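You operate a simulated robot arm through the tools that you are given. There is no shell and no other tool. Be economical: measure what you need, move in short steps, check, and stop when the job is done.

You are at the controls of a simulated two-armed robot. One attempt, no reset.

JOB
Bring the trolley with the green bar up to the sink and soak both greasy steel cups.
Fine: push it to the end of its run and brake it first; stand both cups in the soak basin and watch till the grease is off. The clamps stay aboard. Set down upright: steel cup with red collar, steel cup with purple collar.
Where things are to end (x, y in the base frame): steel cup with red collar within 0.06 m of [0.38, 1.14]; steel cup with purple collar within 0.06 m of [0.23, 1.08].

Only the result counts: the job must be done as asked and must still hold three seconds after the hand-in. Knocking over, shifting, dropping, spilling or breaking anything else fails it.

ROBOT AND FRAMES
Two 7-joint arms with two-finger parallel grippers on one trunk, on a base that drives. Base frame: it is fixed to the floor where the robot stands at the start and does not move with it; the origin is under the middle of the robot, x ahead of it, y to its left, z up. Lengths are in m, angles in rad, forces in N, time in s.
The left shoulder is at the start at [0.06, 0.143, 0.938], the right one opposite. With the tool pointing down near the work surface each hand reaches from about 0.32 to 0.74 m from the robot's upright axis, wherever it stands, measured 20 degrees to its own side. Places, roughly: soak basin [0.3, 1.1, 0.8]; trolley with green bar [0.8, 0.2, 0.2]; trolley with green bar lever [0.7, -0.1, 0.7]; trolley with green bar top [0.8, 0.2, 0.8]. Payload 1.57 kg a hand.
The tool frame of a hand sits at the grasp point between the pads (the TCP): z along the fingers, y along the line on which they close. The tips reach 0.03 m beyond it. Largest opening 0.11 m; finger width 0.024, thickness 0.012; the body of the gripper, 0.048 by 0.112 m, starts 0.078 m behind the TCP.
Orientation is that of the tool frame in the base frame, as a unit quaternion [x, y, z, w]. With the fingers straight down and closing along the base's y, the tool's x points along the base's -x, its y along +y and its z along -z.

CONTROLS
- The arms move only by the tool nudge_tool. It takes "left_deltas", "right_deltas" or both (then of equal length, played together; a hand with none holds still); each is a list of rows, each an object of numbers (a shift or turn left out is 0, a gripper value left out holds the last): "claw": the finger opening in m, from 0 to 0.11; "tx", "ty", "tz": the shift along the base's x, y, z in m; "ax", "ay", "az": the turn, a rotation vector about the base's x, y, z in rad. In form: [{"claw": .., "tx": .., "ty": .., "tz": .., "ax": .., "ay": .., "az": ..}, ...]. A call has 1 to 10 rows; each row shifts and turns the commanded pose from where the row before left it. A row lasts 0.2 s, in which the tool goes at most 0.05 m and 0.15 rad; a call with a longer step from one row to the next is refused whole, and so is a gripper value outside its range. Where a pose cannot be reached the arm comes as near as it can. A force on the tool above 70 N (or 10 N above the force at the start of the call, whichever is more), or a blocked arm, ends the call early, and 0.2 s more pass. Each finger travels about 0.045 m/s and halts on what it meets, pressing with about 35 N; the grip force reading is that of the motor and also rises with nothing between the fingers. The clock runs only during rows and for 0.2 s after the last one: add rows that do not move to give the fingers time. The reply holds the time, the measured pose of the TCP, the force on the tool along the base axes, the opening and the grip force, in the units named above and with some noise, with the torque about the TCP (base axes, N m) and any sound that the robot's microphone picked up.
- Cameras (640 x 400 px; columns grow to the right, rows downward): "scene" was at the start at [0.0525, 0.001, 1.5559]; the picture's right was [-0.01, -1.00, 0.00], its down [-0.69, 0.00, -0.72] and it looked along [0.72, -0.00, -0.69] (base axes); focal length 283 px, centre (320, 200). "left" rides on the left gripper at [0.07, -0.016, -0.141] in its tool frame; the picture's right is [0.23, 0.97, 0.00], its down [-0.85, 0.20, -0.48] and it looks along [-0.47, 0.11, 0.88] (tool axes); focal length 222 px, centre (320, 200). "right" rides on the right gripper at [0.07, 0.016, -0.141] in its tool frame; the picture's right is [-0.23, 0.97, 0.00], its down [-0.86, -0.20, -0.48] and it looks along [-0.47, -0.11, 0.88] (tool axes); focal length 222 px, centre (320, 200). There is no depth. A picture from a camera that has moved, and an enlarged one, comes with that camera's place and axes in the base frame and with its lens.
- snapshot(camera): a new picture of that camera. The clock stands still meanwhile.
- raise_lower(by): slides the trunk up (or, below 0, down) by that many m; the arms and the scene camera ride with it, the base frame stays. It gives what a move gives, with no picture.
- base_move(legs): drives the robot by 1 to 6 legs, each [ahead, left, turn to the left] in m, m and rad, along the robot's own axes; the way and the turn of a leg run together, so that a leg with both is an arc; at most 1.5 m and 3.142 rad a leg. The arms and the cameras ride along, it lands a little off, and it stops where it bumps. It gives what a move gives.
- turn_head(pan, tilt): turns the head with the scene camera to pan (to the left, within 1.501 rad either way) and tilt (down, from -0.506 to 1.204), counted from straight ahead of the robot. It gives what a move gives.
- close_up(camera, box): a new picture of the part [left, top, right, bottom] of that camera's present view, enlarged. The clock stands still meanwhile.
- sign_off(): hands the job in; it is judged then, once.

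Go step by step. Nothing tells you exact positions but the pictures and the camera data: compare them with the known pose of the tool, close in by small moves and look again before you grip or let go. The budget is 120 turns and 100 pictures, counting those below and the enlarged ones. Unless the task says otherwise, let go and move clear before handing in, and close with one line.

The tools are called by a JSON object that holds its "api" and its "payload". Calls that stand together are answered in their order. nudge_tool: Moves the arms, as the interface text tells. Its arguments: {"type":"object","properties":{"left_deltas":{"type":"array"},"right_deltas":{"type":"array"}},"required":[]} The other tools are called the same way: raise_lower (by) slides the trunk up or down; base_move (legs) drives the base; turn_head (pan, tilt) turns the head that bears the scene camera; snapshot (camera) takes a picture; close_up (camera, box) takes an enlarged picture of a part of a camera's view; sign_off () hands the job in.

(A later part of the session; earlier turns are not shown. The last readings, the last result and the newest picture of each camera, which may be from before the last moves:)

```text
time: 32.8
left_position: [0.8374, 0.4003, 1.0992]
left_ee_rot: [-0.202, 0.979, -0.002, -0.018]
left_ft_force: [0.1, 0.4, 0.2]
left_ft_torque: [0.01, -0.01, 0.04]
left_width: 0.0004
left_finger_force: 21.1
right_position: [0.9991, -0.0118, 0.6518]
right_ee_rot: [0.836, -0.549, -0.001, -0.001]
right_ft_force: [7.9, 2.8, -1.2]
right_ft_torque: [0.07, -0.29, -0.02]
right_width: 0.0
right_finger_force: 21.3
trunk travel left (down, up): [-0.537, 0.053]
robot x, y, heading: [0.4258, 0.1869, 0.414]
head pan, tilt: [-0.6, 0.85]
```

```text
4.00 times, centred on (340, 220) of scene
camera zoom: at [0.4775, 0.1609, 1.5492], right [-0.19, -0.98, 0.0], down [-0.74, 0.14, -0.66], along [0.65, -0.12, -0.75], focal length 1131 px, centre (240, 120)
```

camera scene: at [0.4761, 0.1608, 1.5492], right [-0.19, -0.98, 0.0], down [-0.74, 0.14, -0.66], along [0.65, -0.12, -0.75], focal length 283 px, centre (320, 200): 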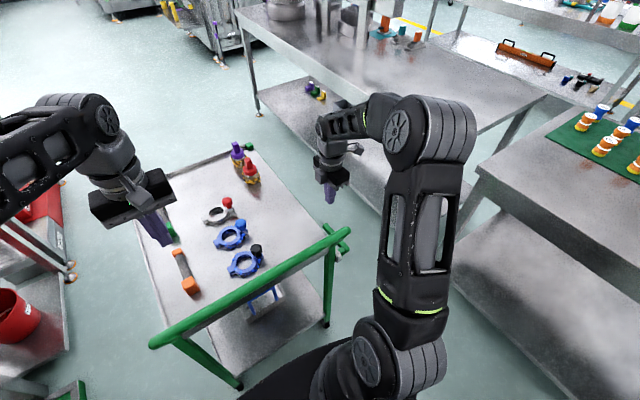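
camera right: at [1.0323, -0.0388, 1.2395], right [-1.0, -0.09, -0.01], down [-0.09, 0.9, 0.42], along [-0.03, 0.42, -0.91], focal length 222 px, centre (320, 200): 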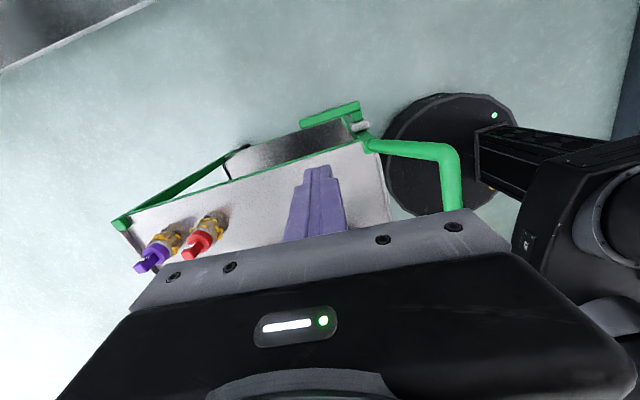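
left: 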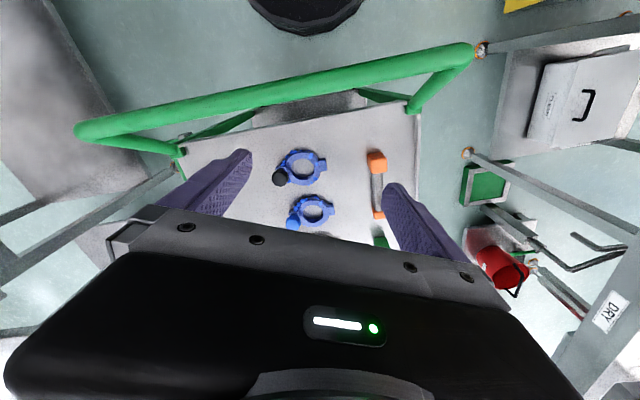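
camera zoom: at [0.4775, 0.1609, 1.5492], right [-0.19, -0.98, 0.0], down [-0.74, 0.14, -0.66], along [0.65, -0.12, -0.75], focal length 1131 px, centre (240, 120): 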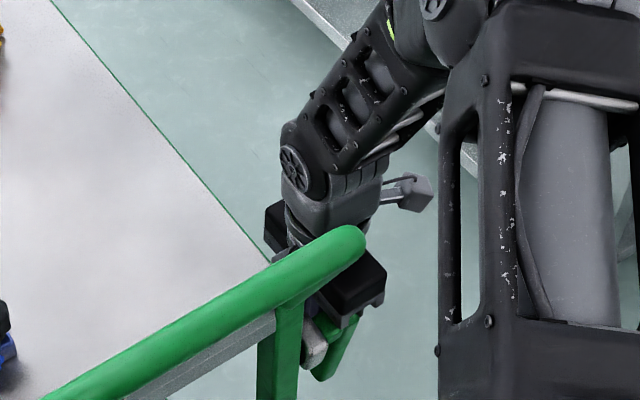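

A light resistance of 8 N has appeared. I sweep a little further to see whether it is the stop.

{"api": "nudge_tool", "payload": {"right_deltas": [{"tx": -0.0092, "ty": -0.004}, {"tx": -0.0092, "ty": -0.004}, {"tx": -0.0092, "ty": -0.004}, {}]}}

{"api": "close_up", "payload": {"camera": "right", "box": [220, 40, 420, 240]}}

```text
time: 33.5
left_position: [0.8351, 0.4011, 1.0998]
left_ee_rot: [-0.204, 0.979, -0.002, -0.017]
left_ft_force: [-0.4, -1.1, -0.4]
left_ft_torque: [0.02, -0.06, 0.04]
left_width: 0.0001
left_finger_force: 21.3
right_position: [0.9955, -0.0129, 0.6562]
right_ee_rot: [0.839, -0.544, 0.016, -0.02]
right_ft_force: [11.9, 4.1, -1.0]
right_ft_torque: [0.03, -0.12, -0.12]
right_width: 0.0
right_finger_force: 20.9
trunk travel left (down, up): [-0.537, 0.053]
robot x, y, heading: [0.4265, 0.1887, 0.412]
head pan, tilt: [-0.6, 0.85]
stopped in row 3 (right hand): the force on the tool passed its limit at 75 N (the readings are from after the stop); the commanded pose is now the measured one
```

```text
2.00 times, centred on (320, 140) of right
camera zoom: at [1.0014, -0.0854, 0.7986], right [-0.98, -0.19, -0.05], down [-0.19, 0.85, 0.48], along [-0.05, 0.49, -0.87], focal length 444 px, centre (320, 320)
```

zoom: 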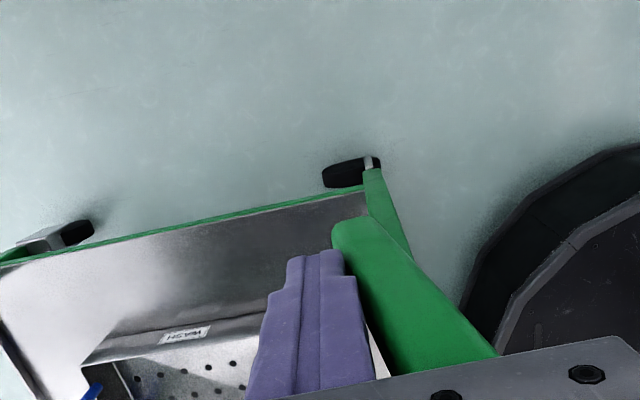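

That is a hard stop, so the brake lever is fully down. I back the finger off forward, then rise clear and check the trolley.

{"api": "nudge_tool", "payload": {"right_deltas": [{"tx": 0.018, "ty": 0.008}, {"tx": 0.028, "ty": 0.012}, {"tx": 0.028, "ty": 0.006, "tz": 0.01}, {"tz": 0.045}, {"tz": 0.045}, {"tz": 0.045}, {"tz": 0.045}, {"tz": 0.045}, {"tz": 0.045}, {"tz": 0.045}]}}

{"api": "nudge_tool", "payload": {"right_deltas": [{"tz": 0.045}, {"tz": 0.045}, {}]}}

{"api": "snapshot", "payload": {"camera": "right"}}

{"api": "snapshot", "payload": {"camera": "scene"}}

```text
time: 35.6
left_position: [0.8353, 0.4001, 1.0981]
left_ee_rot: [-0.203, 0.979, -0.001, -0.017]
left_ft_force: [0.6, 1.0, -0.6]
left_ft_torque: [0.01, -0.01, 0.03]
left_width: 0.0
left_finger_force: 21.2
right_position: [1.0679, 0.0125, 0.982]
right_ee_rot: [0.838, -0.545, 0.012, -0.016]
right_ft_force: [0.0, 0.3, 0.4]
right_ft_torque: [-0.01, 0.01, 0.04]
right_width: 0.0003
right_finger_force: 21.4
trunk travel left (down, up): [-0.537, 0.053]
robot x, y, heading: [0.4255, 0.1861, 0.414]
head pan, tilt: [-0.6, 0.85]
```

```text
time: 36.5
left_position: [0.8359, 0.4001, 1.0985]
left_ee_rot: [-0.202, 0.979, -0.002, -0.018]
left_ft_force: [0.7, -0.3, -0.6]
left_ft_torque: [0.0, -0.01, -0.03]
left_width: 0.0
left_finger_force: 21.3
right_position: [1.0663, 0.0116, 1.0709]
right_ee_rot: [0.838, -0.545, 0.012, -0.016]
right_ft_force: [-0.7, 0.4, 0.2]
right_ft_torque: [-0.02, -0.01, -0.03]
right_width: 0.0
right_finger_force: 21.5
trunk travel left (down, up): [-0.537, 0.053]
robot x, y, heading: [0.4268, 0.1852, 0.419]
head pan, tilt: [-0.6, 0.85]
```

```text
63 pictures are left
camera right: at [1.0728, -0.0609, 1.2121], right [-0.98, -0.19, -0.04], down [-0.18, 0.86, 0.48], along [-0.06, 0.48, -0.87], focal length 222 px, centre (320, 200)
```

right: 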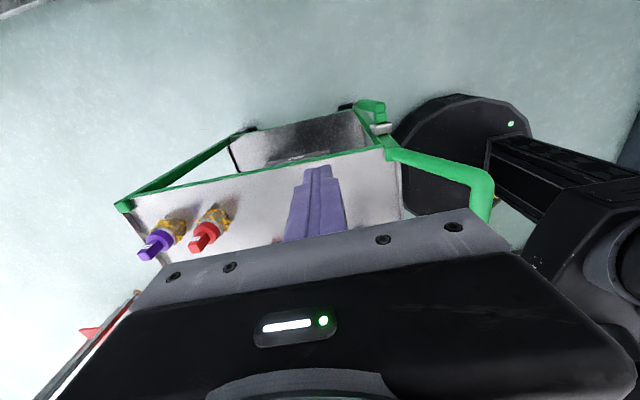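

```text
62 pictures are left
camera scene: at [0.4776, 0.1612, 1.5492], right [-0.19, -0.98, 0.0], down [-0.74, 0.14, -0.66], along [0.65, -0.12, -0.75], focal length 283 px, centre (320, 200)
```

scene: 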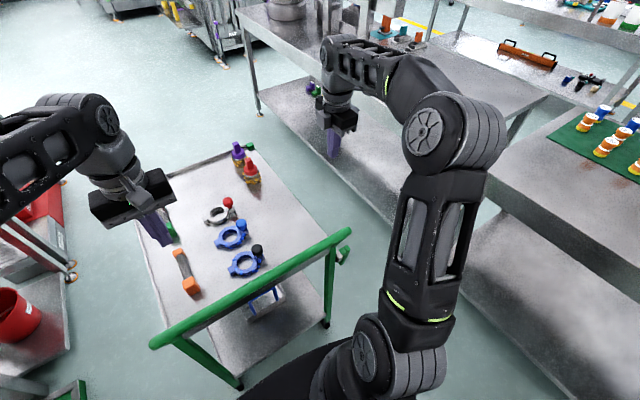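

The lever is down and the trolley hasn't moved. Next are the cups, so I zoom on them from both cameras to triangulate.

{"api": "close_up", "payload": {"camera": "scene", "box": [215, 130, 279, 190]}}

{"api": "close_up", "payload": {"camera": "right", "box": [110, 185, 250, 275]}}

```text
6.67 times, centred on (247, 160) of scene
camera zoom: at [0.4776, 0.1612, 1.5492], right [-0.19, -0.98, 0.0], down [-0.74, 0.14, -0.66], along [0.65, -0.12, -0.75], focal length 1885 px, centre (807, 467)
```

zoom: 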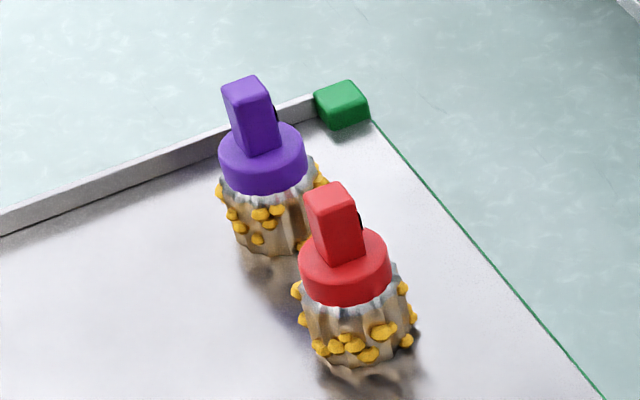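

```text
4.44 times, centred on (180, 230) of right
camera zoom: at [1.0728, -0.0609, 1.2121], right [-0.98, -0.19, -0.04], down [-0.18, 0.86, 0.48], along [-0.06, 0.48, -0.87], focal length 987 px, centre (942, 67)
```

zoom: 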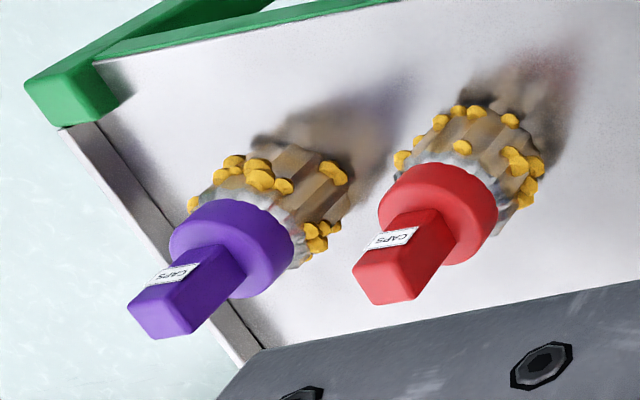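

Red sits at about (1.255, 0.26) and purple at about (1.353, 0.31), with tab tops at z≈0.91. I shift right and turn left 45° so the right shoulder leads, then close up to the trolley.

{"api": "base_move", "payload": {"legs": [[0, -0.2, 0], [0, 0, 0.785], [0.055, -0.055, 0]]}}

{"api": "turn_head", "payload": {"pan": -0.75, "tilt": 0.8}}

{"api": "snapshot", "payload": {"camera": "scene"}}

```text
time: 40.8
left_position: [0.7204, 0.4714, 1.0974]
left_ee_rot: [-0.561, 0.828, -0.008, -0.016]
left_ft_force: [0.1, -0.7, -0.3]
left_ft_torque: [-0.02, 0.03, 0.0]
left_width: 0.0002
left_finger_force: 21.3
right_position: [1.1572, 0.3591, 1.0692]
right_ee_rot: [0.983, -0.185, 0.005, -0.02]
right_ft_force: [-0.2, 0.1, -0.3]
right_ft_torque: [-0.02, 0.06, 0.01]
right_width: 0.0
right_finger_force: 21.0
trunk travel left (down, up): [-0.537, 0.053]
robot x, y, heading: [0.5826, 0.032, 1.195]
head pan, tilt: [-0.6, 0.85]
```

```text
time: 41.5
left_position: [0.7196, 0.4729, 1.099]
left_ee_rot: [-0.56, 0.828, -0.008, -0.015]
left_ft_force: [0.8, 0.9, -0.3]
left_ft_torque: [0.0, 0.02, 0.03]
left_width: 0.0001
left_finger_force: 21.4
right_position: [1.1567, 0.3568, 1.0709]
right_ee_rot: [0.982, -0.185, 0.004, -0.02]
right_ft_force: [0.4, 1.1, 0.5]
right_ft_torque: [0.01, 0.03, -0.02]
right_width: 0.0
right_finger_force: 21.3
trunk travel left (down, up): [-0.537, 0.053]
robot x, y, heading: [0.5815, 0.0332, 1.194]
head pan, tilt: [-0.75, 0.799]
```

```text
59 pictures are left
camera scene: at [0.6422, 0.0409, 1.5532], right [0.43, -0.9, 0.0], down [-0.65, -0.31, -0.7], along [0.63, 0.3, -0.72], focal length 283 px, centre (320, 200)
```

scene: 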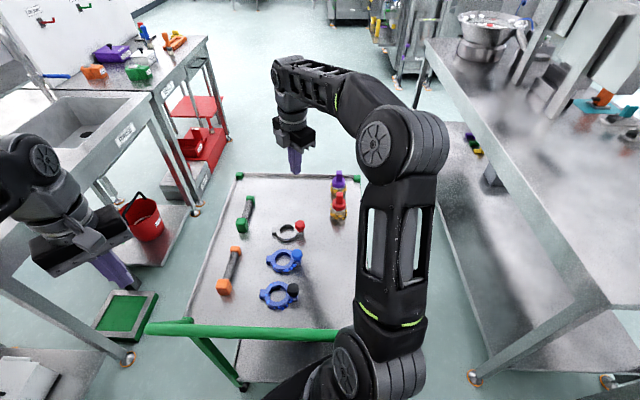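

The right hand is now within easy reach of both cups. I open it, level it, and bring it above the red cup for a closer look.

{"api": "nudge_tool", "payload": {"right_deltas": [{"claw": 0.11, "ax": -0.038, "ay": 0.015, "tx": 0.02, "ty": -0.02}, {"tx": 0.026, "ty": -0.026}, {"tx": 0.026, "ty": -0.026}, {"tx": 0.026, "ty": -0.025}, {}, {}, {}]}}

{"api": "snapshot", "payload": {"camera": "right"}}

{"api": "close_up", "payload": {"camera": "scene", "box": [280, 130, 380, 230]}}

```text
time: 43.0
left_position: [0.7197, 0.4723, 1.0993]
left_ee_rot: [-0.561, 0.827, -0.009, -0.016]
left_ft_force: [-0.7, -0.1, 0.0]
left_ft_torque: [0.0, -0.01, 0.0]
left_width: 0.0
left_finger_force: 21.6
right_position: [1.2551, 0.2611, 1.0699]
right_ee_rot: [0.983, -0.185, 0.001, 0.001]
right_ft_force: [-0.7, 0.4, 0.2]
right_ft_torque: [-0.04, -0.05, 0.01]
right_width: 0.11
right_finger_force: 0.0
trunk travel left (down, up): [-0.537, 0.053]
robot x, y, heading: [0.5823, 0.0339, 1.196]
head pan, tilt: [-0.75, 0.799]
```

```text
58 pictures are left
camera right: at [1.3123, 0.2208, 1.2124], right [-0.57, -0.82, 0.0], down [-0.73, 0.5, 0.48], along [-0.39, 0.27, -0.88], focal length 222 px, centre (320, 200)
```

right: 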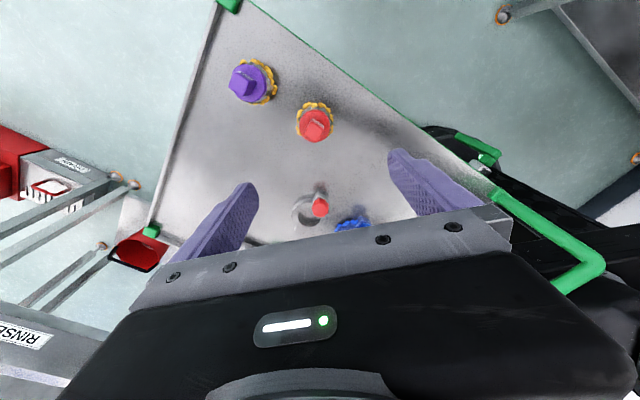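

```text
4.00 times, centred on (330, 180) of scene
camera zoom: at [0.6425, 0.0409, 1.5532], right [0.43, -0.9, 0.0], down [-0.65, -0.31, -0.7], along [0.63, 0.3, -0.72], focal length 1131 px, centre (280, 280)
```

zoom: 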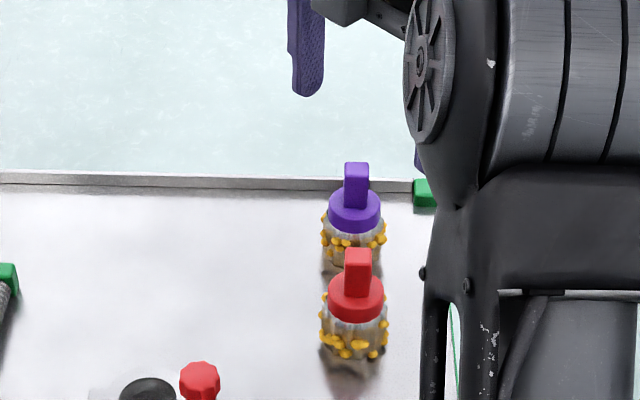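

{"api": "close_up", "payload": {"camera": "right", "box": [210, 45, 370, 145]}}

```text
4.00 times, centred on (290, 95) of right
camera zoom: at [1.3123, 0.2208, 1.2124], right [-0.57, -0.82, 0.0], down [-0.73, 0.5, 0.48], along [-0.39, 0.27, -0.88], focal length 888 px, centre (440, 620)
```

zoom: 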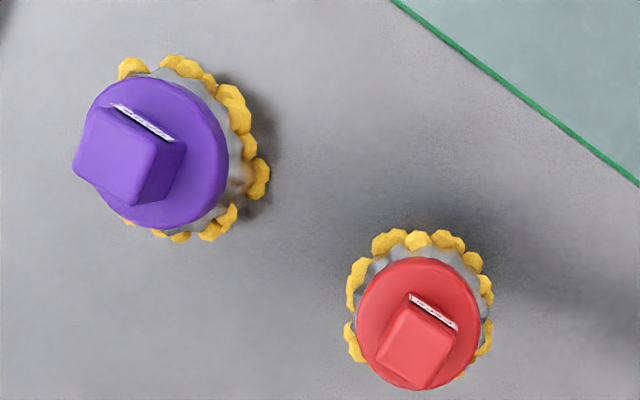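

From above, the red tab is at about (1.264, 0.262) and purple at (1.366, 0.303), with both tabs aligned to the trolley. I turn the hand so it closes along the trolley's length, open to 0.06, and go lower for a check.

{"api": "nudge_tool", "payload": {"right_deltas": [{"claw": 0.06, "az": -0.131, "tx": 0.003}, {"az": -0.131, "tx": 0.003}, {"az": -0.131, "tx": 0.003, "ty": 0.001}, {"az": -0.131}, {"az": -0.131}, {"az": -0.129}, {"tz": -0.04}, {"tz": -0.04}, {}]}}

{"api": "snapshot", "payload": {"camera": "right"}}

{"api": "close_up", "payload": {"camera": "scene", "box": [280, 100, 400, 220]}}

```text
time: 45.0
left_position: [0.7191, 0.4717, 1.0986]
left_ee_rot: [-0.561, 0.828, -0.008, -0.015]
left_ft_force: [0.0, 1.9, -0.4]
left_ft_torque: [0.02, -0.01, 0.0]
left_width: 0.0001
left_finger_force: 20.9
right_position: [1.2599, 0.2622, 0.9897]
right_ee_rot: [0.871, -0.491, 0.003, 0.0]
right_ft_force: [0.3, 0.5, 0.0]
right_ft_torque: [0.0, -0.01, -0.01]
right_width: 0.0601
right_finger_force: 0.0
right hand out of reach, approached as far as the arm can: row 3
trunk travel left (down, up): [-0.537, 0.053]
robot x, y, heading: [0.586, 0.0354, 1.195]
head pan, tilt: [-0.75, 0.799]
```

```text
55 pictures are left
camera right: at [1.2802, 0.1937, 1.131], right [-0.95, -0.31, 0.0], down [-0.27, 0.84, 0.48], along [-0.14, 0.45, -0.88], focal length 222 px, centre (320, 200)
```

right: 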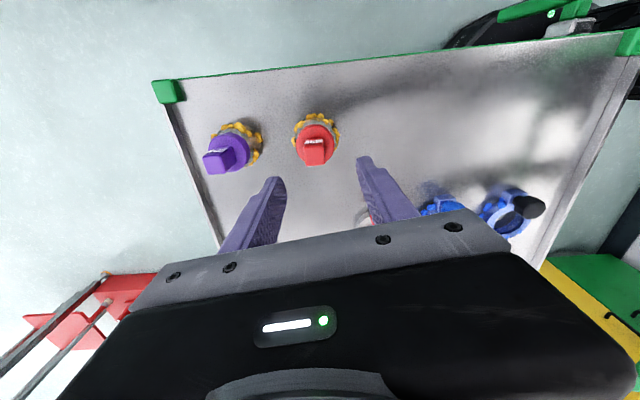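

```text
3.33 times, centred on (340, 160) of scene
camera zoom: at [0.6422, 0.0408, 1.5533], right [0.43, -0.9, 0.0], down [-0.65, -0.31, -0.7], along [0.63, 0.3, -0.72], focal length 942 px, centre (253, 333)
```

zoom: 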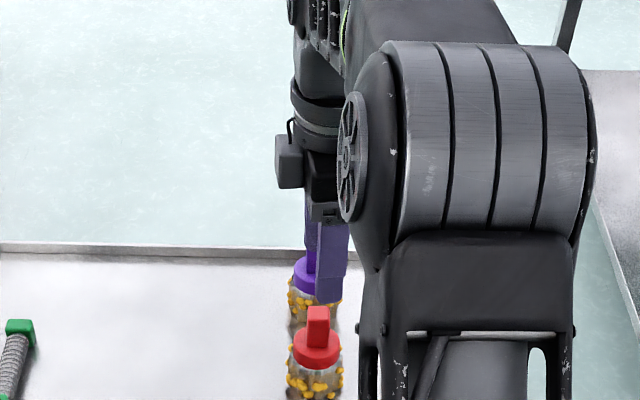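

The red tab reads (1.267, 0.260). I fix the yaw, centre, descend to z≈0.905 and check before gripping.

{"api": "nudge_tool", "payload": {"right_deltas": [{"az": -0.13, "tx": 0.006, "ty": -0.002}, {}, {"tz": -0.03}, {"tz": -0.025}, {"tz": -0.02}, {"tz": -0.008}, {}]}}

{"api": "snapshot", "payload": {"camera": "right"}}

{"api": "close_up", "payload": {"camera": "scene", "box": [290, 130, 390, 230]}}

```text
time: 46.6
left_position: [0.7197, 0.4718, 1.0991]
left_ee_rot: [-0.561, 0.828, -0.01, -0.016]
left_ft_force: [-1.2, 0.5, 0.3]
left_ft_torque: [-0.02, -0.02, -0.02]
left_width: 0.0002
left_finger_force: 21.8
right_position: [1.266, 0.2593, 0.9057]
right_ee_rot: [0.838, -0.546, 0.002, 0.0]
right_ft_force: [0.6, 0.5, -0.3]
right_ft_torque: [0.0, 0.02, -0.03]
right_width: 0.06
right_finger_force: 0.0
trunk travel left (down, up): [-0.537, 0.053]
robot x, y, heading: [0.5834, 0.036, 1.197]
head pan, tilt: [-0.75, 0.799]
```

```text
53 pictures are left
camera right: at [1.2771, 0.1884, 1.0483], right [-0.98, -0.18, 0.0], down [-0.16, 0.86, 0.48], along [-0.08, 0.47, -0.88], focal length 222 px, centre (320, 200)
```

right: 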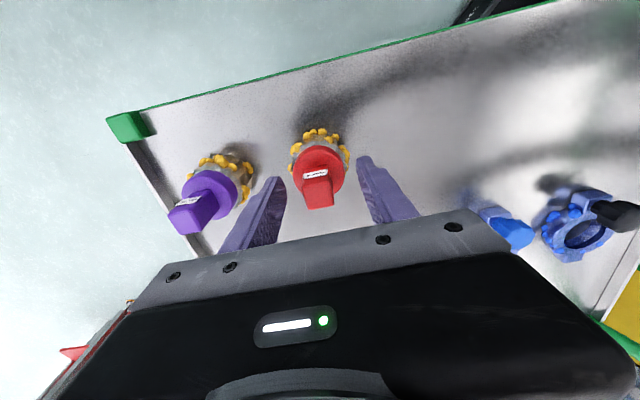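

```text
4.00 times, centred on (340, 180) of scene
camera zoom: at [0.6425, 0.041, 1.5532], right [0.43, -0.9, 0.0], down [-0.65, -0.31, -0.7], along [0.63, 0.3, -0.72], focal length 1131 px, centre (240, 280)
```

zoom: 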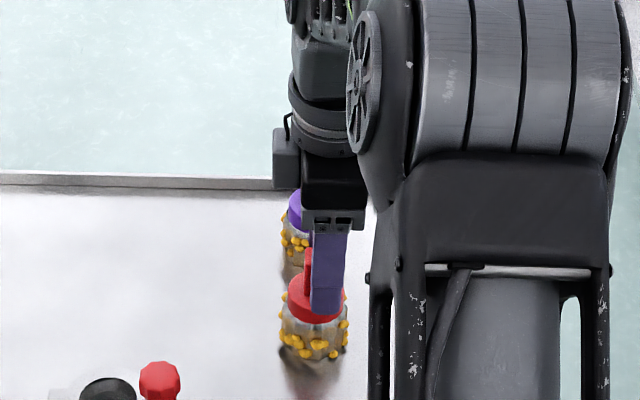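

The tab sits between the fingers. I shift 6 mm toward it, close and see whether the grip holds.

{"api": "nudge_tool", "payload": {"right_deltas": [{"tx": -0.0024, "ty": 0.0055}, {"claw": 0.0}, {}, {}, {}, {}]}}

{"api": "snapshot", "payload": {"camera": "right"}}

```text
time: 48.0
left_position: [0.7185, 0.4719, 1.1]
left_ee_rot: [-0.56, 0.828, -0.008, -0.016]
left_ft_force: [0.1, 0.4, -0.2]
left_ft_torque: [0.0, -0.02, 0.0]
left_width: 0.0
left_finger_force: 21.5
right_position: [1.264, 0.265, 0.9077]
right_ee_rot: [0.838, -0.546, 0.002, -0.001]
right_ft_force: [0.4, 1.4, 1.0]
right_ft_torque: [0.01, -0.02, -0.03]
right_width: 0.0218
right_finger_force: 34.5
trunk travel left (down, up): [-0.537, 0.053]
robot x, y, heading: [0.5783, 0.0331, 1.193]
head pan, tilt: [-0.75, 0.799]
```

```text
51 pictures are left
camera right: at [1.2748, 0.1942, 1.0489], right [-0.98, -0.18, 0.0], down [-0.16, 0.86, 0.48], along [-0.08, 0.47, -0.88], focal length 222 px, centre (320, 200)
```

right: 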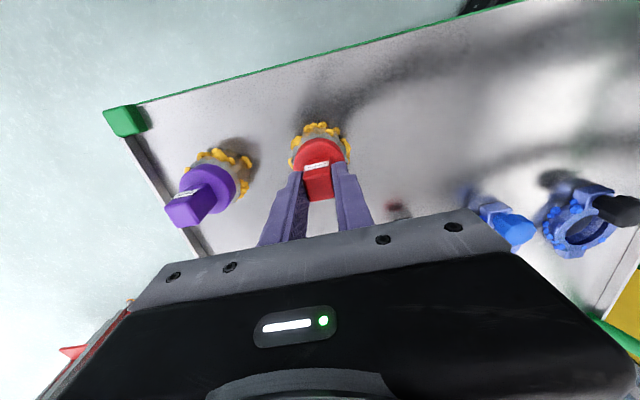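

The red cup is gripped (0.022 m on the tab). I lift it straight up, then draw it back a bit while rising.

{"api": "nudge_tool", "payload": {"right_deltas": [{"tz": 0.015}, {"tz": 0.025}, {"tz": 0.03}, {"tz": 0.03}, {"tz": 0.03}, {"tz": 0.02, "tx": -0.018, "ty": -0.008}, {"tz": 0.02, "tx": -0.028, "ty": -0.012}, {"tz": 0.02, "tx": -0.037, "ty": -0.016}, {"tx": -0.037, "ty": -0.016}, {}]}}

{"api": "snapshot", "payload": {"camera": "right"}}

{"api": "snapshot", "payload": {"camera": "scene"}}

```text
time: 50.2
left_position: [0.7201, 0.4722, 1.0984]
left_ee_rot: [-0.561, 0.828, -0.008, -0.016]
left_ft_force: [0.1, 0.2, 0.9]
left_ft_torque: [-0.02, 0.02, 0.0]
left_width: 0.0002
left_finger_force: 21.2
right_position: [1.1442, 0.2124, 1.0963]
right_ee_rot: [0.838, -0.546, 0.002, 0.001]
right_ft_force: [0.2, -0.1, -3.0]
right_ft_torque: [-0.03, -0.01, 0.0]
right_width: 0.0213
right_finger_force: 34.0
trunk travel left (down, up): [-0.537, 0.053]
robot x, y, heading: [0.5794, 0.0351, 1.194]
head pan, tilt: [-0.75, 0.799]
```

```text
50 pictures are left
camera right: at [1.1548, 0.1426, 1.2381], right [-0.98, -0.18, 0.0], down [-0.16, 0.86, 0.48], along [-0.08, 0.47, -0.88], focal length 222 px, centre (320, 200)
```

right: 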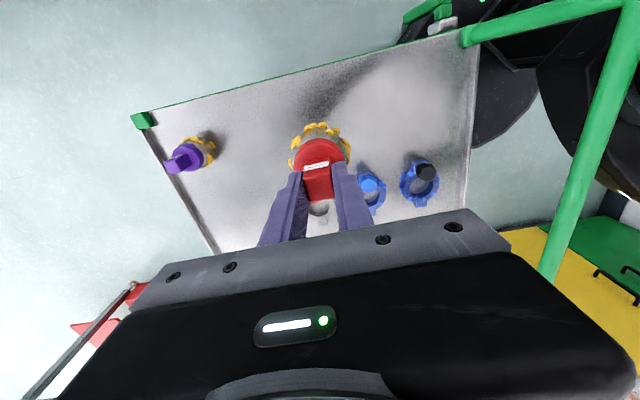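

```text
49 pictures are left
camera scene: at [0.6433, 0.0415, 1.5532], right [0.43, -0.9, 0.0], down [-0.65, -0.31, -0.7], along [0.63, 0.3, -0.72], focal length 283 px, centre (320, 200)
```

scene: 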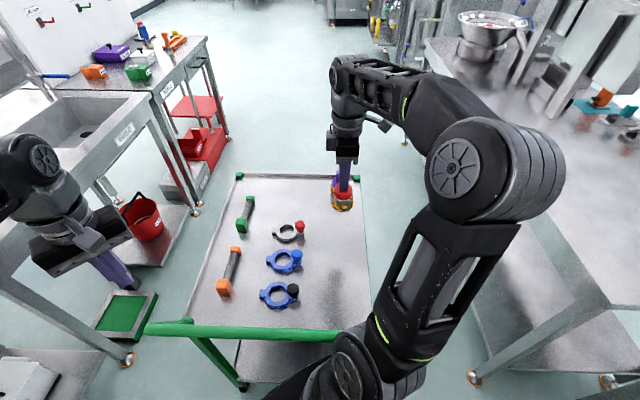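

The cup is held firmly. I back off along the trolley, go sideways to the sink side, turn to face the bench and stand in front of the basin.

{"api": "base_move", "payload": {"legs": [[-0.106, 0.106, 0], [0.42, 0.42, 0], [0, 0, 0.786], [0, -0.13, 0]]}}

{"api": "turn_head", "payload": {"pan": -0.2, "tilt": 0.9}}

{"api": "snapshot", "payload": {"camera": "scene"}}

{"api": "snapshot", "payload": {"camera": "right"}}

```text
time: 57.5
left_position: [0.1075, 0.9772, 1.0992]
left_ee_rot: [0.837, -0.547, 0.014, 0.012]
left_ft_force: [0.4, 0.1, 0.1]
left_ft_torque: [0.03, 0.05, 0.01]
left_width: 0.0
left_finger_force: 21.2
right_position: [0.5904, 1.0959, 1.095]
right_ee_rot: [0.983, -0.182, 0.002, 0.0]
right_ft_force: [0.0, 0.1, -3.0]
right_ft_torque: [-0.03, 0.01, -0.01]
right_width: 0.0215
right_finger_force: 35.0
trunk travel left (down, up): [-0.537, 0.053]
robot x, y, heading: [0.3222, 0.5697, 1.986]
head pan, tilt: [-0.75, 0.799]
```

```text
time: 58.5
left_position: [0.1067, 0.9756, 1.0994]
left_ee_rot: [0.836, -0.548, 0.015, 0.011]
left_ft_force: [0.4, -1.0, 0.3]
left_ft_torque: [0.03, -0.02, 0.07]
left_width: 0.0
left_finger_force: 21.3
right_position: [0.5885, 1.0957, 1.0977]
right_ee_rot: [0.983, -0.181, 0.002, -0.001]
right_ft_force: [-0.4, -0.7, -2.6]
right_ft_torque: [0.0, -0.02, 0.03]
right_width: 0.0214
right_finger_force: 34.5
trunk travel left (down, up): [-0.537, 0.053]
robot x, y, heading: [0.3182, 0.5682, 1.988]
head pan, tilt: [-0.201, 0.901]
```

```text
48 pictures are left
camera scene: at [0.3184, 0.6166, 1.5453], right [0.98, 0.21, 0.0], down [0.17, -0.77, -0.62], along [-0.13, 0.61, -0.78], focal length 283 px, centre (320, 200)
```

scene: 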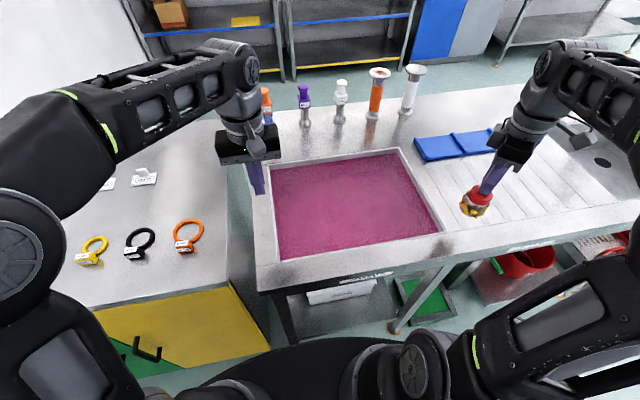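

```text
47 pictures are left
camera right: at [0.6468, 1.0551, 1.2383], right [-0.56, -0.83, 0.0], down [-0.73, 0.49, 0.48], along [-0.39, 0.27, -0.88], focal length 222 px, centre (320, 200)
```

right: 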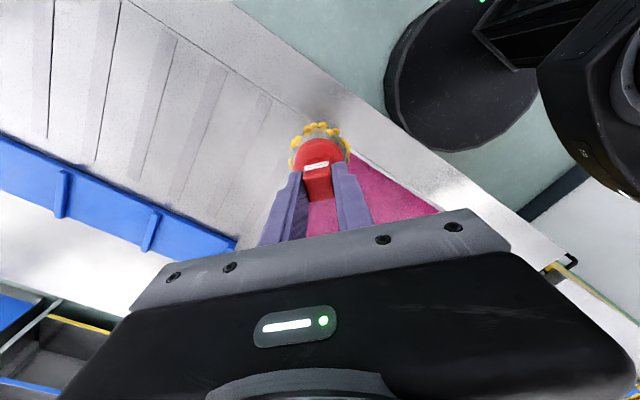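

I'm at the basin, and it spans well around both target spots. I carry the red cup over (0.38, 1.14) and move the left hand aside.

{"api": "nudge_tool", "payload": {"right_deltas": [{"tx": -0.035, "ty": 0.0075}, {"tx": -0.035, "ty": 0.0075}, {"tx": -0.035, "ty": 0.0075}, {"tx": -0.035, "ty": 0.0075}, {"tx": -0.035, "ty": 0.0075}, {"tx": -0.0335, "ty": 0.007}, {}], "left_deltas": [{"tx": -0.02, "ty": -0.008}, {"tx": -0.02, "ty": -0.008}, {"tx": -0.02, "ty": -0.008}, {"tx": -0.02, "ty": -0.008}, {"tx": -0.02, "ty": -0.008}, {}, {}]}}

{"api": "snapshot", "payload": {"camera": "scene"}}

{"api": "snapshot", "payload": {"camera": "right"}}

```text
time: 60.1
left_position: [0.0059, 0.9359, 1.0993]
left_ee_rot: [0.837, -0.547, 0.013, 0.01]
left_ft_force: [0.4, 0.2, 0.7]
left_ft_torque: [-0.02, -0.01, -0.01]
left_width: 0.0001
left_finger_force: 21.4
right_position: [0.3821, 1.1385, 1.0975]
right_ee_rot: [0.983, -0.181, 0.003, -0.001]
right_ft_force: [0.4, -0.1, -2.3]
right_ft_torque: [0.0, 0.0, -0.02]
right_width: 0.0216
right_finger_force: 34.9
trunk travel left (down, up): [-0.537, 0.053]
robot x, y, heading: [0.322, 0.5694, 1.986]
head pan, tilt: [-0.201, 0.901]
```

```text
46 pictures are left
camera scene: at [0.3185, 0.6162, 1.5453], right [0.98, 0.21, 0.0], down [0.17, -0.77, -0.62], along [-0.13, 0.61, -0.78], focal length 283 px, centre (320, 200)
```

scene: 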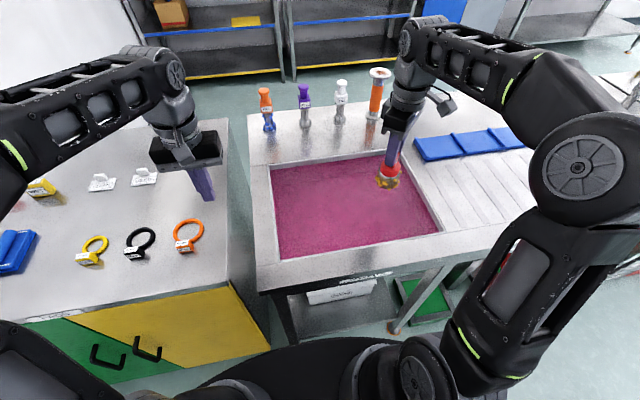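

```text
45 pictures are left
camera right: at [0.4389, 1.0987, 1.2391], right [-0.56, -0.83, 0.0], down [-0.73, 0.49, 0.48], along [-0.39, 0.27, -0.88], focal length 222 px, centre (320, 200)
```

right: 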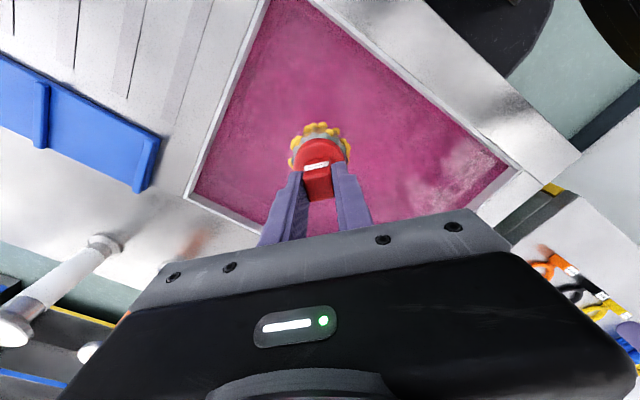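

The cup is over the right spot in the basin. I lower it steadily, slower near the liquid, watching the force for the floor.

{"api": "nudge_tool", "payload": {"right_deltas": [{"tz": -0.03}, {"tz": -0.03}, {"tz": -0.03}, {"tz": -0.03}, {"tz": -0.03}, {"tz": -0.02}, {"tz": -0.015}, {"tz": -0.015}, {"tz": -0.01}, {}]}}

{"api": "snapshot", "payload": {"camera": "right"}}

{"api": "close_up", "payload": {"camera": "scene", "box": [320, 90, 480, 240]}}

```text
time: 62.1
left_position: [0.0081, 0.933, 1.1017]
left_ee_rot: [0.836, -0.549, 0.014, 0.01]
left_ft_force: [-0.7, 0.0, 0.4]
left_ft_torque: [-0.01, -0.02, -0.02]
left_width: 0.0
left_finger_force: 21.2
right_position: [0.3793, 1.1425, 0.8988]
right_ee_rot: [0.983, -0.181, -0.003, -0.009]
right_ft_force: [2.1, -10.9, 36.8]
right_ft_torque: [-1.15, -0.45, -0.06]
right_width: 0.0217
right_finger_force: 34.7
trunk travel left (down, up): [-0.537, 0.053]
robot x, y, heading: [0.3237, 0.567, 1.984]
head pan, tilt: [-0.201, 0.901]
stopped in row 10 (right hand): the force on the tool passed its limit at 75 N (the readings are from after the stop); the commanded pose is now the measured one
```

```text
44 pictures are left
camera right: at [0.4376, 1.1005, 1.0398], right [-0.56, -0.83, -0.02], down [-0.73, 0.48, 0.49], along [-0.4, 0.28, -0.87], focal length 222 px, centre (320, 200)
```

right: 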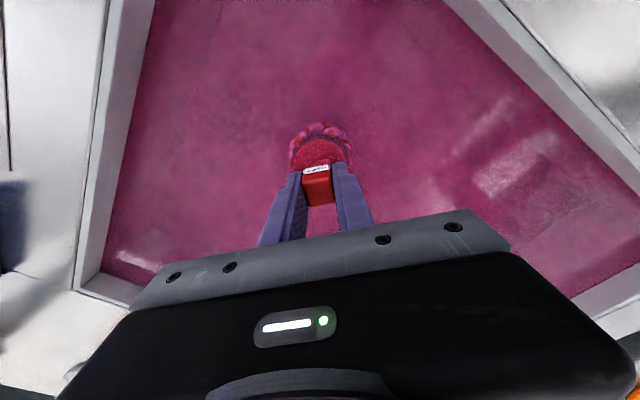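

```text
2.67 times, centred on (400, 165) of scene
camera zoom: at [0.3183, 0.6134, 1.5457], right [0.98, 0.21, 0.0], down [0.17, -0.76, -0.62], along [-0.13, 0.61, -0.78], focal length 754 px, centre (107, 293)
```

zoom: 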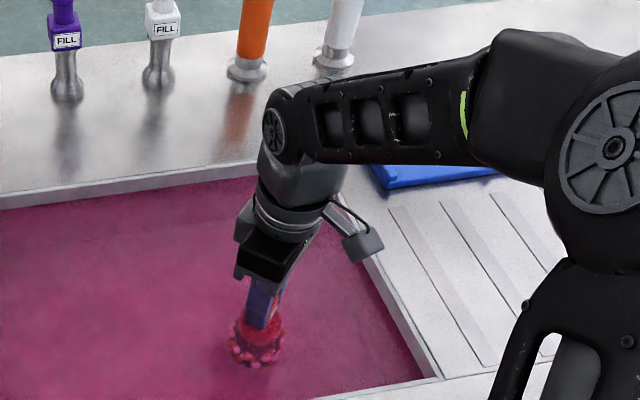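

The cup rests on the basin floor. I relieve the pressure slightly, release and rise.

{"api": "nudge_tool", "payload": {"right_deltas": [{"tz": 0.002}, {}, {"claw": 0.06}, {}, {}, {}, {}]}}

{"api": "snapshot", "payload": {"camera": "right"}}

```text
time: 63.7
left_position: [0.0067, 0.9362, 1.0986]
left_ee_rot: [0.836, -0.548, 0.014, 0.011]
left_ft_force: [-0.5, -1.0, -0.3]
left_ft_torque: [-0.02, -0.04, 0.01]
left_width: 0.0002
left_finger_force: 21.6
right_position: [0.3804, 1.1444, 0.8975]
right_ee_rot: [0.984, -0.181, -0.001, -0.007]
right_ft_force: [-0.1, 0.0, -0.6]
right_ft_torque: [0.01, 0.02, 0.0]
right_width: 0.0599
right_finger_force: 0.0
trunk travel left (down, up): [-0.537, 0.053]
robot x, y, heading: [0.3212, 0.5681, 1.986]
head pan, tilt: [-0.201, 0.901]
```

```text
42 pictures are left
camera right: at [0.4383, 1.1021, 1.0379], right [-0.56, -0.83, -0.01], down [-0.73, 0.48, 0.48], along [-0.4, 0.28, -0.87], focal length 222 px, centre (320, 200)
```

right: 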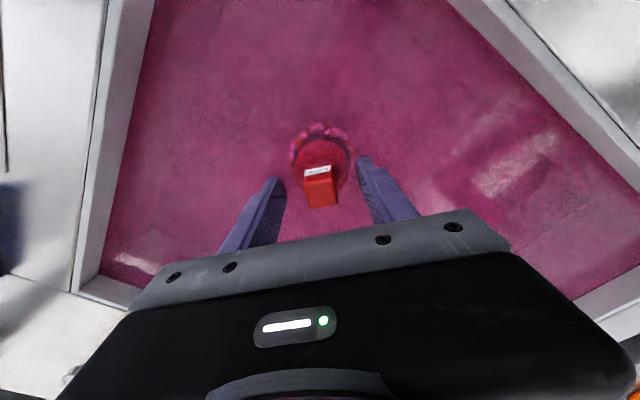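

The red cup stands free and upright. I rise and return the hand to its carrying position for the trip back.

{"api": "nudge_tool", "payload": {"right_deltas": [{"tz": 0.03}, {"tz": 0.04}, {"tz": 0.045}, {"tz": 0.045}, {"tz": 0.04}, {"tx": 0.042, "ty": -0.009}, {"tx": 0.042, "ty": -0.009}, {"tx": 0.042, "ty": -0.009}, {"tx": 0.042, "ty": -0.009}, {"tx": 0.042, "ty": -0.009}]}}

{"api": "snapshot", "payload": {"camera": "scene"}}

```text
time: 65.9
left_position: [0.008, 0.9362, 1.0979]
left_ee_rot: [0.836, -0.548, 0.012, 0.011]
left_ft_force: [1.1, 0.4, 0.6]
left_ft_torque: [0.01, -0.01, -0.01]
left_width: 0.0
left_finger_force: 21.0
right_position: [0.592, 1.0992, 1.0968]
right_ee_rot: [0.984, -0.181, -0.002, -0.007]
right_ft_force: [0.1, -0.7, 0.1]
right_ft_torque: [0.03, -0.03, -0.03]
right_width: 0.0602
right_finger_force: 0.0
trunk travel left (down, up): [-0.537, 0.053]
robot x, y, heading: [0.3229, 0.5641, 1.983]
head pan, tilt: [-0.201, 0.901]
```

```text
41 pictures are left
camera scene: at [0.319, 0.6161, 1.5453], right [0.98, 0.21, 0.0], down [0.17, -0.77, -0.62], along [-0.13, 0.61, -0.78], focal length 283 px, centre (320, 200)
```

scene: 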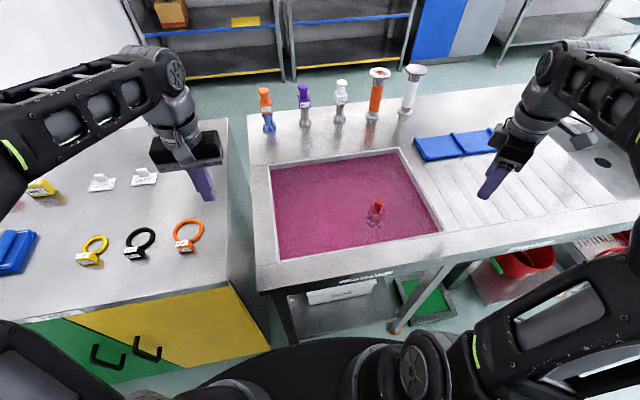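

Now I drive back the same way for the purple cup.

{"api": "base_move", "payload": {"legs": [[0, 0.13, 0], [0, 0, -0.788], [-0.418, -0.418, 0], [0.12, -0.12, 0]]}}

{"api": "turn_head", "payload": {"pan": -0.75, "tilt": 0.8}}

{"api": "snapshot", "payload": {"camera": "right"}}

{"api": "snapshot", "payload": {"camera": "scene"}}

```text
time: 73.3
left_position: [0.6347, 0.5284, 1.0985]
left_ee_rot: [-0.562, 0.827, -0.008, -0.016]
left_ft_force: [0.4, -0.4, 0.5]
left_ft_torque: [0.02, 0.03, 0.01]
left_width: 0.0001
left_finger_force: 21.4
right_position: [1.1625, 0.2291, 1.0961]
right_ee_rot: [0.839, -0.545, 0.002, -0.007]
right_ft_force: [0.4, 0.7, 1.1]
right_ft_torque: [-0.02, 0.0, -0.01]
right_width: 0.0598
right_finger_force: 0.0
trunk travel left (down, up): [-0.537, 0.053]
robot x, y, heading: [0.5948, 0.044, 1.201]
head pan, tilt: [-0.201, 0.901]
```

```text
time: 74.3
left_position: [0.6338, 0.5282, 1.1002]
left_ee_rot: [-0.562, 0.827, -0.009, -0.016]
left_ft_force: [-0.2, -0.5, -0.6]
left_ft_torque: [0.02, 0.01, 0.01]
left_width: 0.0
left_finger_force: 21.3
right_position: [1.1615, 0.2282, 1.0957]
right_ee_rot: [0.839, -0.544, 0.002, -0.007]
right_ft_force: [0.2, -0.2, 0.9]
right_ft_torque: [0.02, -0.01, -0.03]
right_width: 0.06
right_finger_force: 0.2
trunk travel left (down, up): [-0.537, 0.053]
robot x, y, heading: [0.5952, 0.0446, 1.191]
head pan, tilt: [-0.75, 0.799]
```

```text
40 pictures are left
camera right: at [1.1717, 0.1557, 1.2373], right [-0.98, -0.19, -0.01], down [-0.17, 0.86, 0.48], along [-0.08, 0.48, -0.87], focal length 222 px, centre (320, 200)
```

right: 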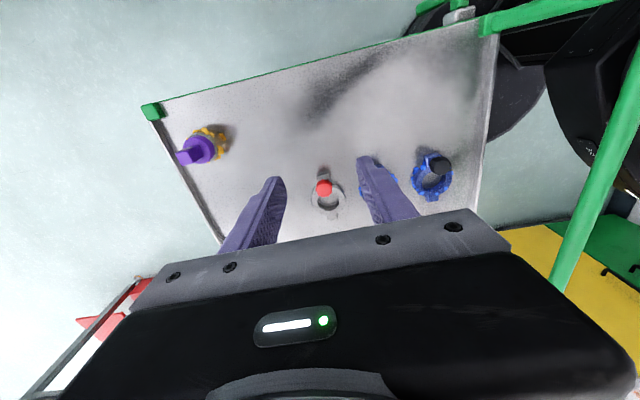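

```text
39 pictures are left
camera scene: at [0.657, 0.0528, 1.5532], right [0.43, -0.9, 0.0], down [-0.65, -0.31, -0.7], along [0.63, 0.3, -0.72], focal length 283 px, centre (320, 200)
```

scene: 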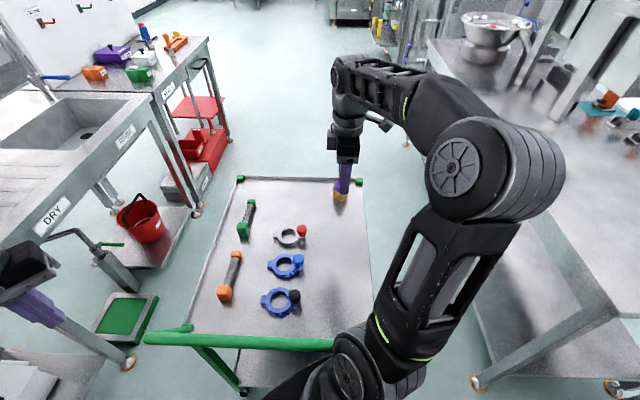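

Purple remains in place. I raise the trunk a little for reach, then bring the hand above the purple cup at z≈1.0.

{"api": "raise_lower", "payload": {"by": 0.05}}

{"api": "nudge_tool", "payload": {"right_deltas": [{"ax": -0.01, "ay": 0.011, "tx": 0.033, "ty": 0.0123, "tz": -0.024}, {"tx": 0.033, "ty": 0.0123, "tz": -0.024}, {"tx": 0.033, "ty": 0.0123, "tz": -0.024}, {"tx": 0.033, "ty": 0.0123, "tz": -0.024}, {"tx": 0.033, "ty": 0.0123, "tz": -0.024}, {"tx": 0.033, "ty": 0.0123, "tz": -0.024}, {}]}}

{"api": "snapshot", "payload": {"camera": "right"}}

```text
time: 75.2
left_position: [0.6352, 0.5274, 1.123]
left_ee_rot: [-0.562, 0.827, -0.008, -0.018]
left_ft_force: [0.4, -0.1, -0.2]
left_ft_torque: [-0.02, 0.02, -0.05]
left_width: 0.0001
left_finger_force: 21.6
right_position: [1.1623, 0.2276, 1.1198]
right_ee_rot: [0.839, -0.545, 0.001, -0.006]
right_ft_force: [0.3, 0.0, 0.6]
right_ft_torque: [0.04, 0.03, 0.01]
right_width: 0.06
right_finger_force: 0.0
trunk travel left (down, up): [-0.587, 0.003]
robot x, y, heading: [0.5947, 0.0454, 1.198]
head pan, tilt: [-0.75, 0.799]
```

```text
time: 77.0
left_position: [0.6365, 0.5279, 1.124]
left_ee_rot: [-0.562, 0.827, -0.009, -0.019]
left_ft_force: [-0.2, 0.2, -0.5]
left_ft_torque: [0.0, 0.02, 0.01]
left_width: 0.0
left_finger_force: 21.3
right_position: [1.3604, 0.3018, 0.9731]
right_ee_rot: [0.838, -0.545, 0.0, 0.001]
right_ft_force: [-0.8, 0.3, 1.0]
right_ft_torque: [-0.02, -0.01, 0.04]
right_width: 0.06
right_finger_force: 0.2
trunk travel left (down, up): [-0.587, 0.003]
robot x, y, heading: [0.5922, 0.0436, 1.202]
head pan, tilt: [-0.75, 0.799]
stopped in row 7 (right hand): the arm was blocked; the commanded pose is now the measured one
```

```text
38 pictures are left
camera right: at [1.3727, 0.2311, 1.115], right [-0.98, -0.19, 0.0], down [-0.16, 0.86, 0.48], along [-0.09, 0.47, -0.88], focal length 222 px, centre (320, 200)
```

right: 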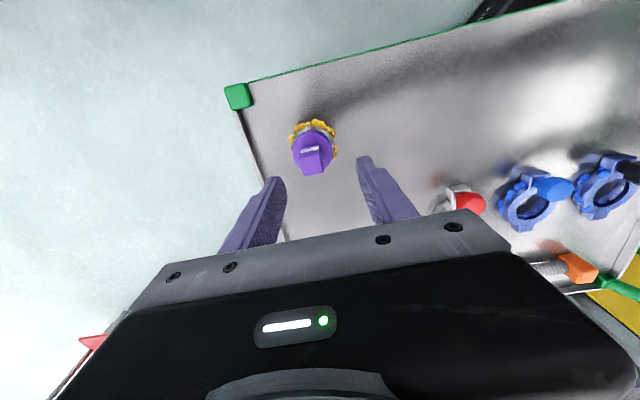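

The hand is right over the purple tab, which reads (1.364, 0.302). I check with the scene camera why the arm reported a block, then descend.

{"api": "snapshot", "payload": {"camera": "scene"}}

{"api": "nudge_tool", "payload": {"right_deltas": [{"tx": 0.002, "ty": 0.002, "tz": -0.01}, {"tz": -0.015}, {"tz": -0.015}, {"tz": -0.015}, {"tz": -0.012}, {}]}}

{"api": "snapshot", "payload": {"camera": "right"}}

```text
37 pictures are left
camera scene: at [0.6607, 0.054, 1.5791], right [0.43, -0.9, 0.0], down [-0.65, -0.31, -0.69], along [0.63, 0.3, -0.72], focal length 283 px, centre (320, 200)
```

scene: 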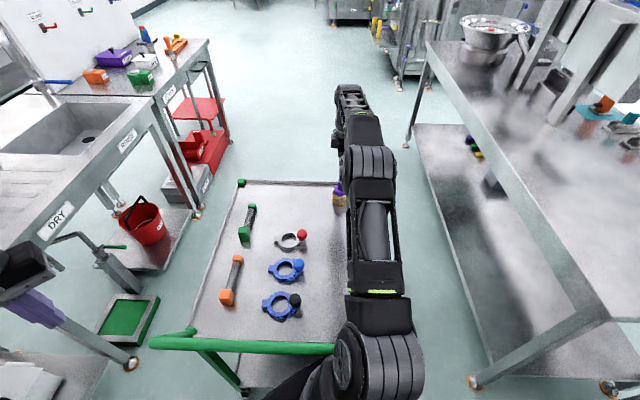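

```text
time: 78.6
left_position: [0.6349, 0.5279, 1.1237]
left_ee_rot: [-0.562, 0.827, -0.007, -0.019]
left_ft_force: [0.8, -0.4, -0.4]
left_ft_torque: [0.02, 0.03, 0.01]
left_width: 0.0
left_finger_force: 21.5
right_position: [1.3618, 0.3026, 0.906]
right_ee_rot: [0.838, -0.545, -0.002, 0.002]
right_ft_force: [0.7, -0.1, 0.6]
right_ft_torque: [0.03, 0.0, 0.0]
right_width: 0.0601
right_finger_force: 0.1
trunk travel left (down, up): [-0.587, 0.003]
robot x, y, heading: [0.5894, 0.0453, 1.2]
head pan, tilt: [-0.75, 0.799]
stopped in row 6 (right hand): the arm was blocked; the commanded pose is now the measured one
```

```text
36 pictures are left
camera right: at [1.3745, 0.2329, 1.048], right [-0.98, -0.19, 0.0], down [-0.16, 0.86, 0.48], along [-0.09, 0.47, -0.88], focal length 222 px, centre (320, 200)
```

right: 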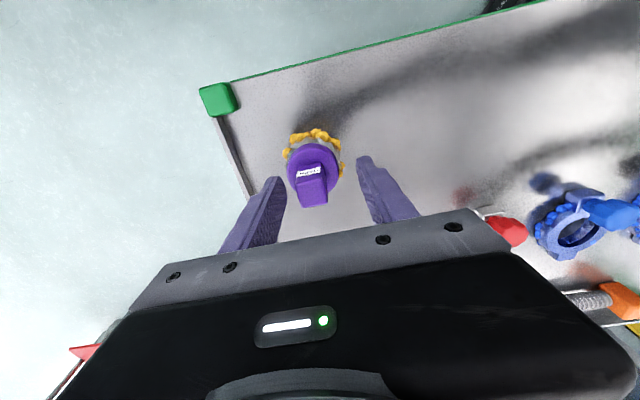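

The tab is between the fingers, about 6 mm toward the far finger. I centre and close.

{"api": "nudge_tool", "payload": {"right_deltas": [{"tx": 0.0046, "ty": 0.003}, {"claw": 0.0}, {}, {}, {}, {}]}}

{"api": "snapshot", "payload": {"camera": "right"}}

```text
time: 80.2
left_position: [0.636, 0.5283, 1.1244]
left_ee_rot: [-0.562, 0.827, -0.009, -0.019]
left_ft_force: [0.0, 0.2, 0.3]
left_ft_torque: [-0.02, 0.0, -0.03]
left_width: 0.0002
left_finger_force: 20.8
right_position: [1.3673, 0.3067, 0.9071]
right_ee_rot: [0.839, -0.545, -0.001, 0.002]
right_ft_force: [-4.3, -1.7, 12.4]
right_ft_torque: [-0.16, 0.14, -0.01]
right_width: 0.0212
right_finger_force: 34.7
trunk travel left (down, up): [-0.587, 0.003]
robot x, y, heading: [0.5924, 0.0463, 1.199]
head pan, tilt: [-0.75, 0.799]
stopped in row 6 (right hand): the arm was blocked; the commanded pose is now the measured one
```

```text
35 pictures are left
camera right: at [1.3795, 0.2355, 1.0494], right [-0.98, -0.19, 0.0], down [-0.16, 0.86, 0.48], along [-0.09, 0.47, -0.88], focal length 222 px, centre (320, 200)
```

right: 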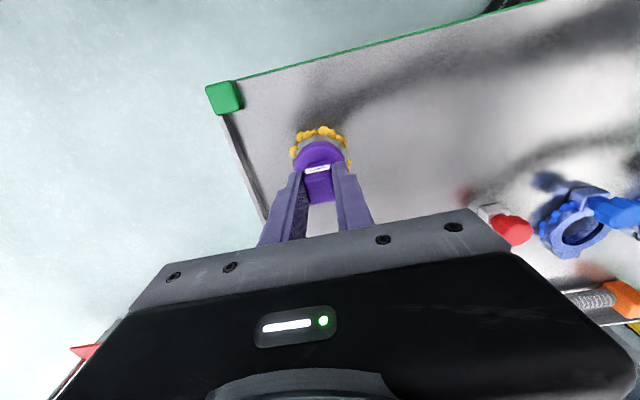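

The purple cup is gripped. I lift it and draw it back toward the robot as it rises.

{"api": "nudge_tool", "payload": {"right_deltas": [{"tz": 0.01}, {"tz": 0.015}, {"tz": 0.02, "tx": -0.009, "ty": -0.004}, {"tz": 0.025, "tx": -0.018, "ty": -0.008}, {"tz": 0.025, "tx": -0.028, "ty": -0.012}, {"tz": 0.025, "tx": -0.033, "ty": -0.013}, {"tz": 0.025, "tx": -0.033, "ty": -0.013}, {"tz": 0.025, "tx": -0.033, "ty": -0.013}, {"tz": 0.02, "tx": -0.033, "ty": -0.013}, {}]}}

{"api": "snapshot", "payload": {"camera": "scene"}}

{"api": "snapshot", "payload": {"camera": "right"}}

```text
time: 82.6
left_position: [0.6365, 0.5277, 1.1237]
left_ee_rot: [-0.562, 0.827, -0.008, -0.019]
left_ft_force: [0.3, -0.3, 0.0]
left_ft_torque: [0.02, -0.01, 0.02]
left_width: 0.0
left_finger_force: 21.5
right_position: [1.1821, 0.23, 1.0974]
right_ee_rot: [0.839, -0.544, -0.002, 0.003]
right_ft_force: [0.2, -0.7, -2.9]
right_ft_torque: [0.02, -0.01, 0.02]
right_width: 0.0216
right_finger_force: 34.8
trunk travel left (down, up): [-0.587, 0.003]
robot x, y, heading: [0.5935, 0.0425, 1.202]
head pan, tilt: [-0.75, 0.799]
stopped in row 10 (right hand): the arm was blocked; the commanded pose is now the measured one
```

```text
34 pictures are left
camera scene: at [0.6625, 0.0546, 1.5794], right [0.43, -0.9, 0.0], down [-0.65, -0.31, -0.69], along [0.62, 0.3, -0.72], focal length 283 px, centre (320, 200)
```

scene: 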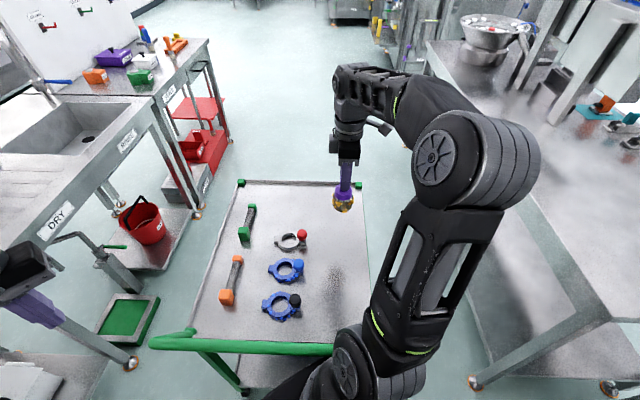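

```text
33 pictures are left
camera right: at [1.194, 0.1597, 1.239], right [-0.98, -0.19, 0.01], down [-0.16, 0.86, 0.48], along [-0.1, 0.47, -0.88], focal length 222 px, centre (320, 200)
```

right: 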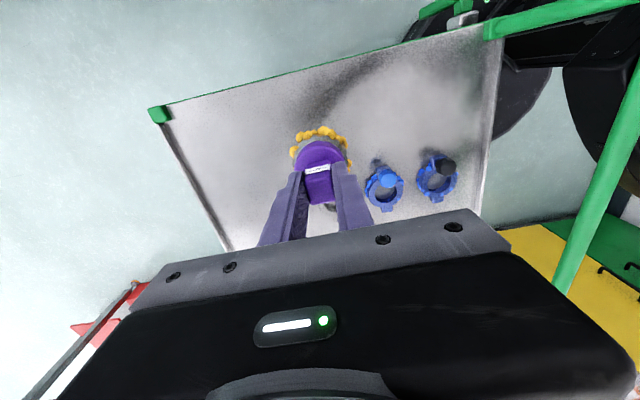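

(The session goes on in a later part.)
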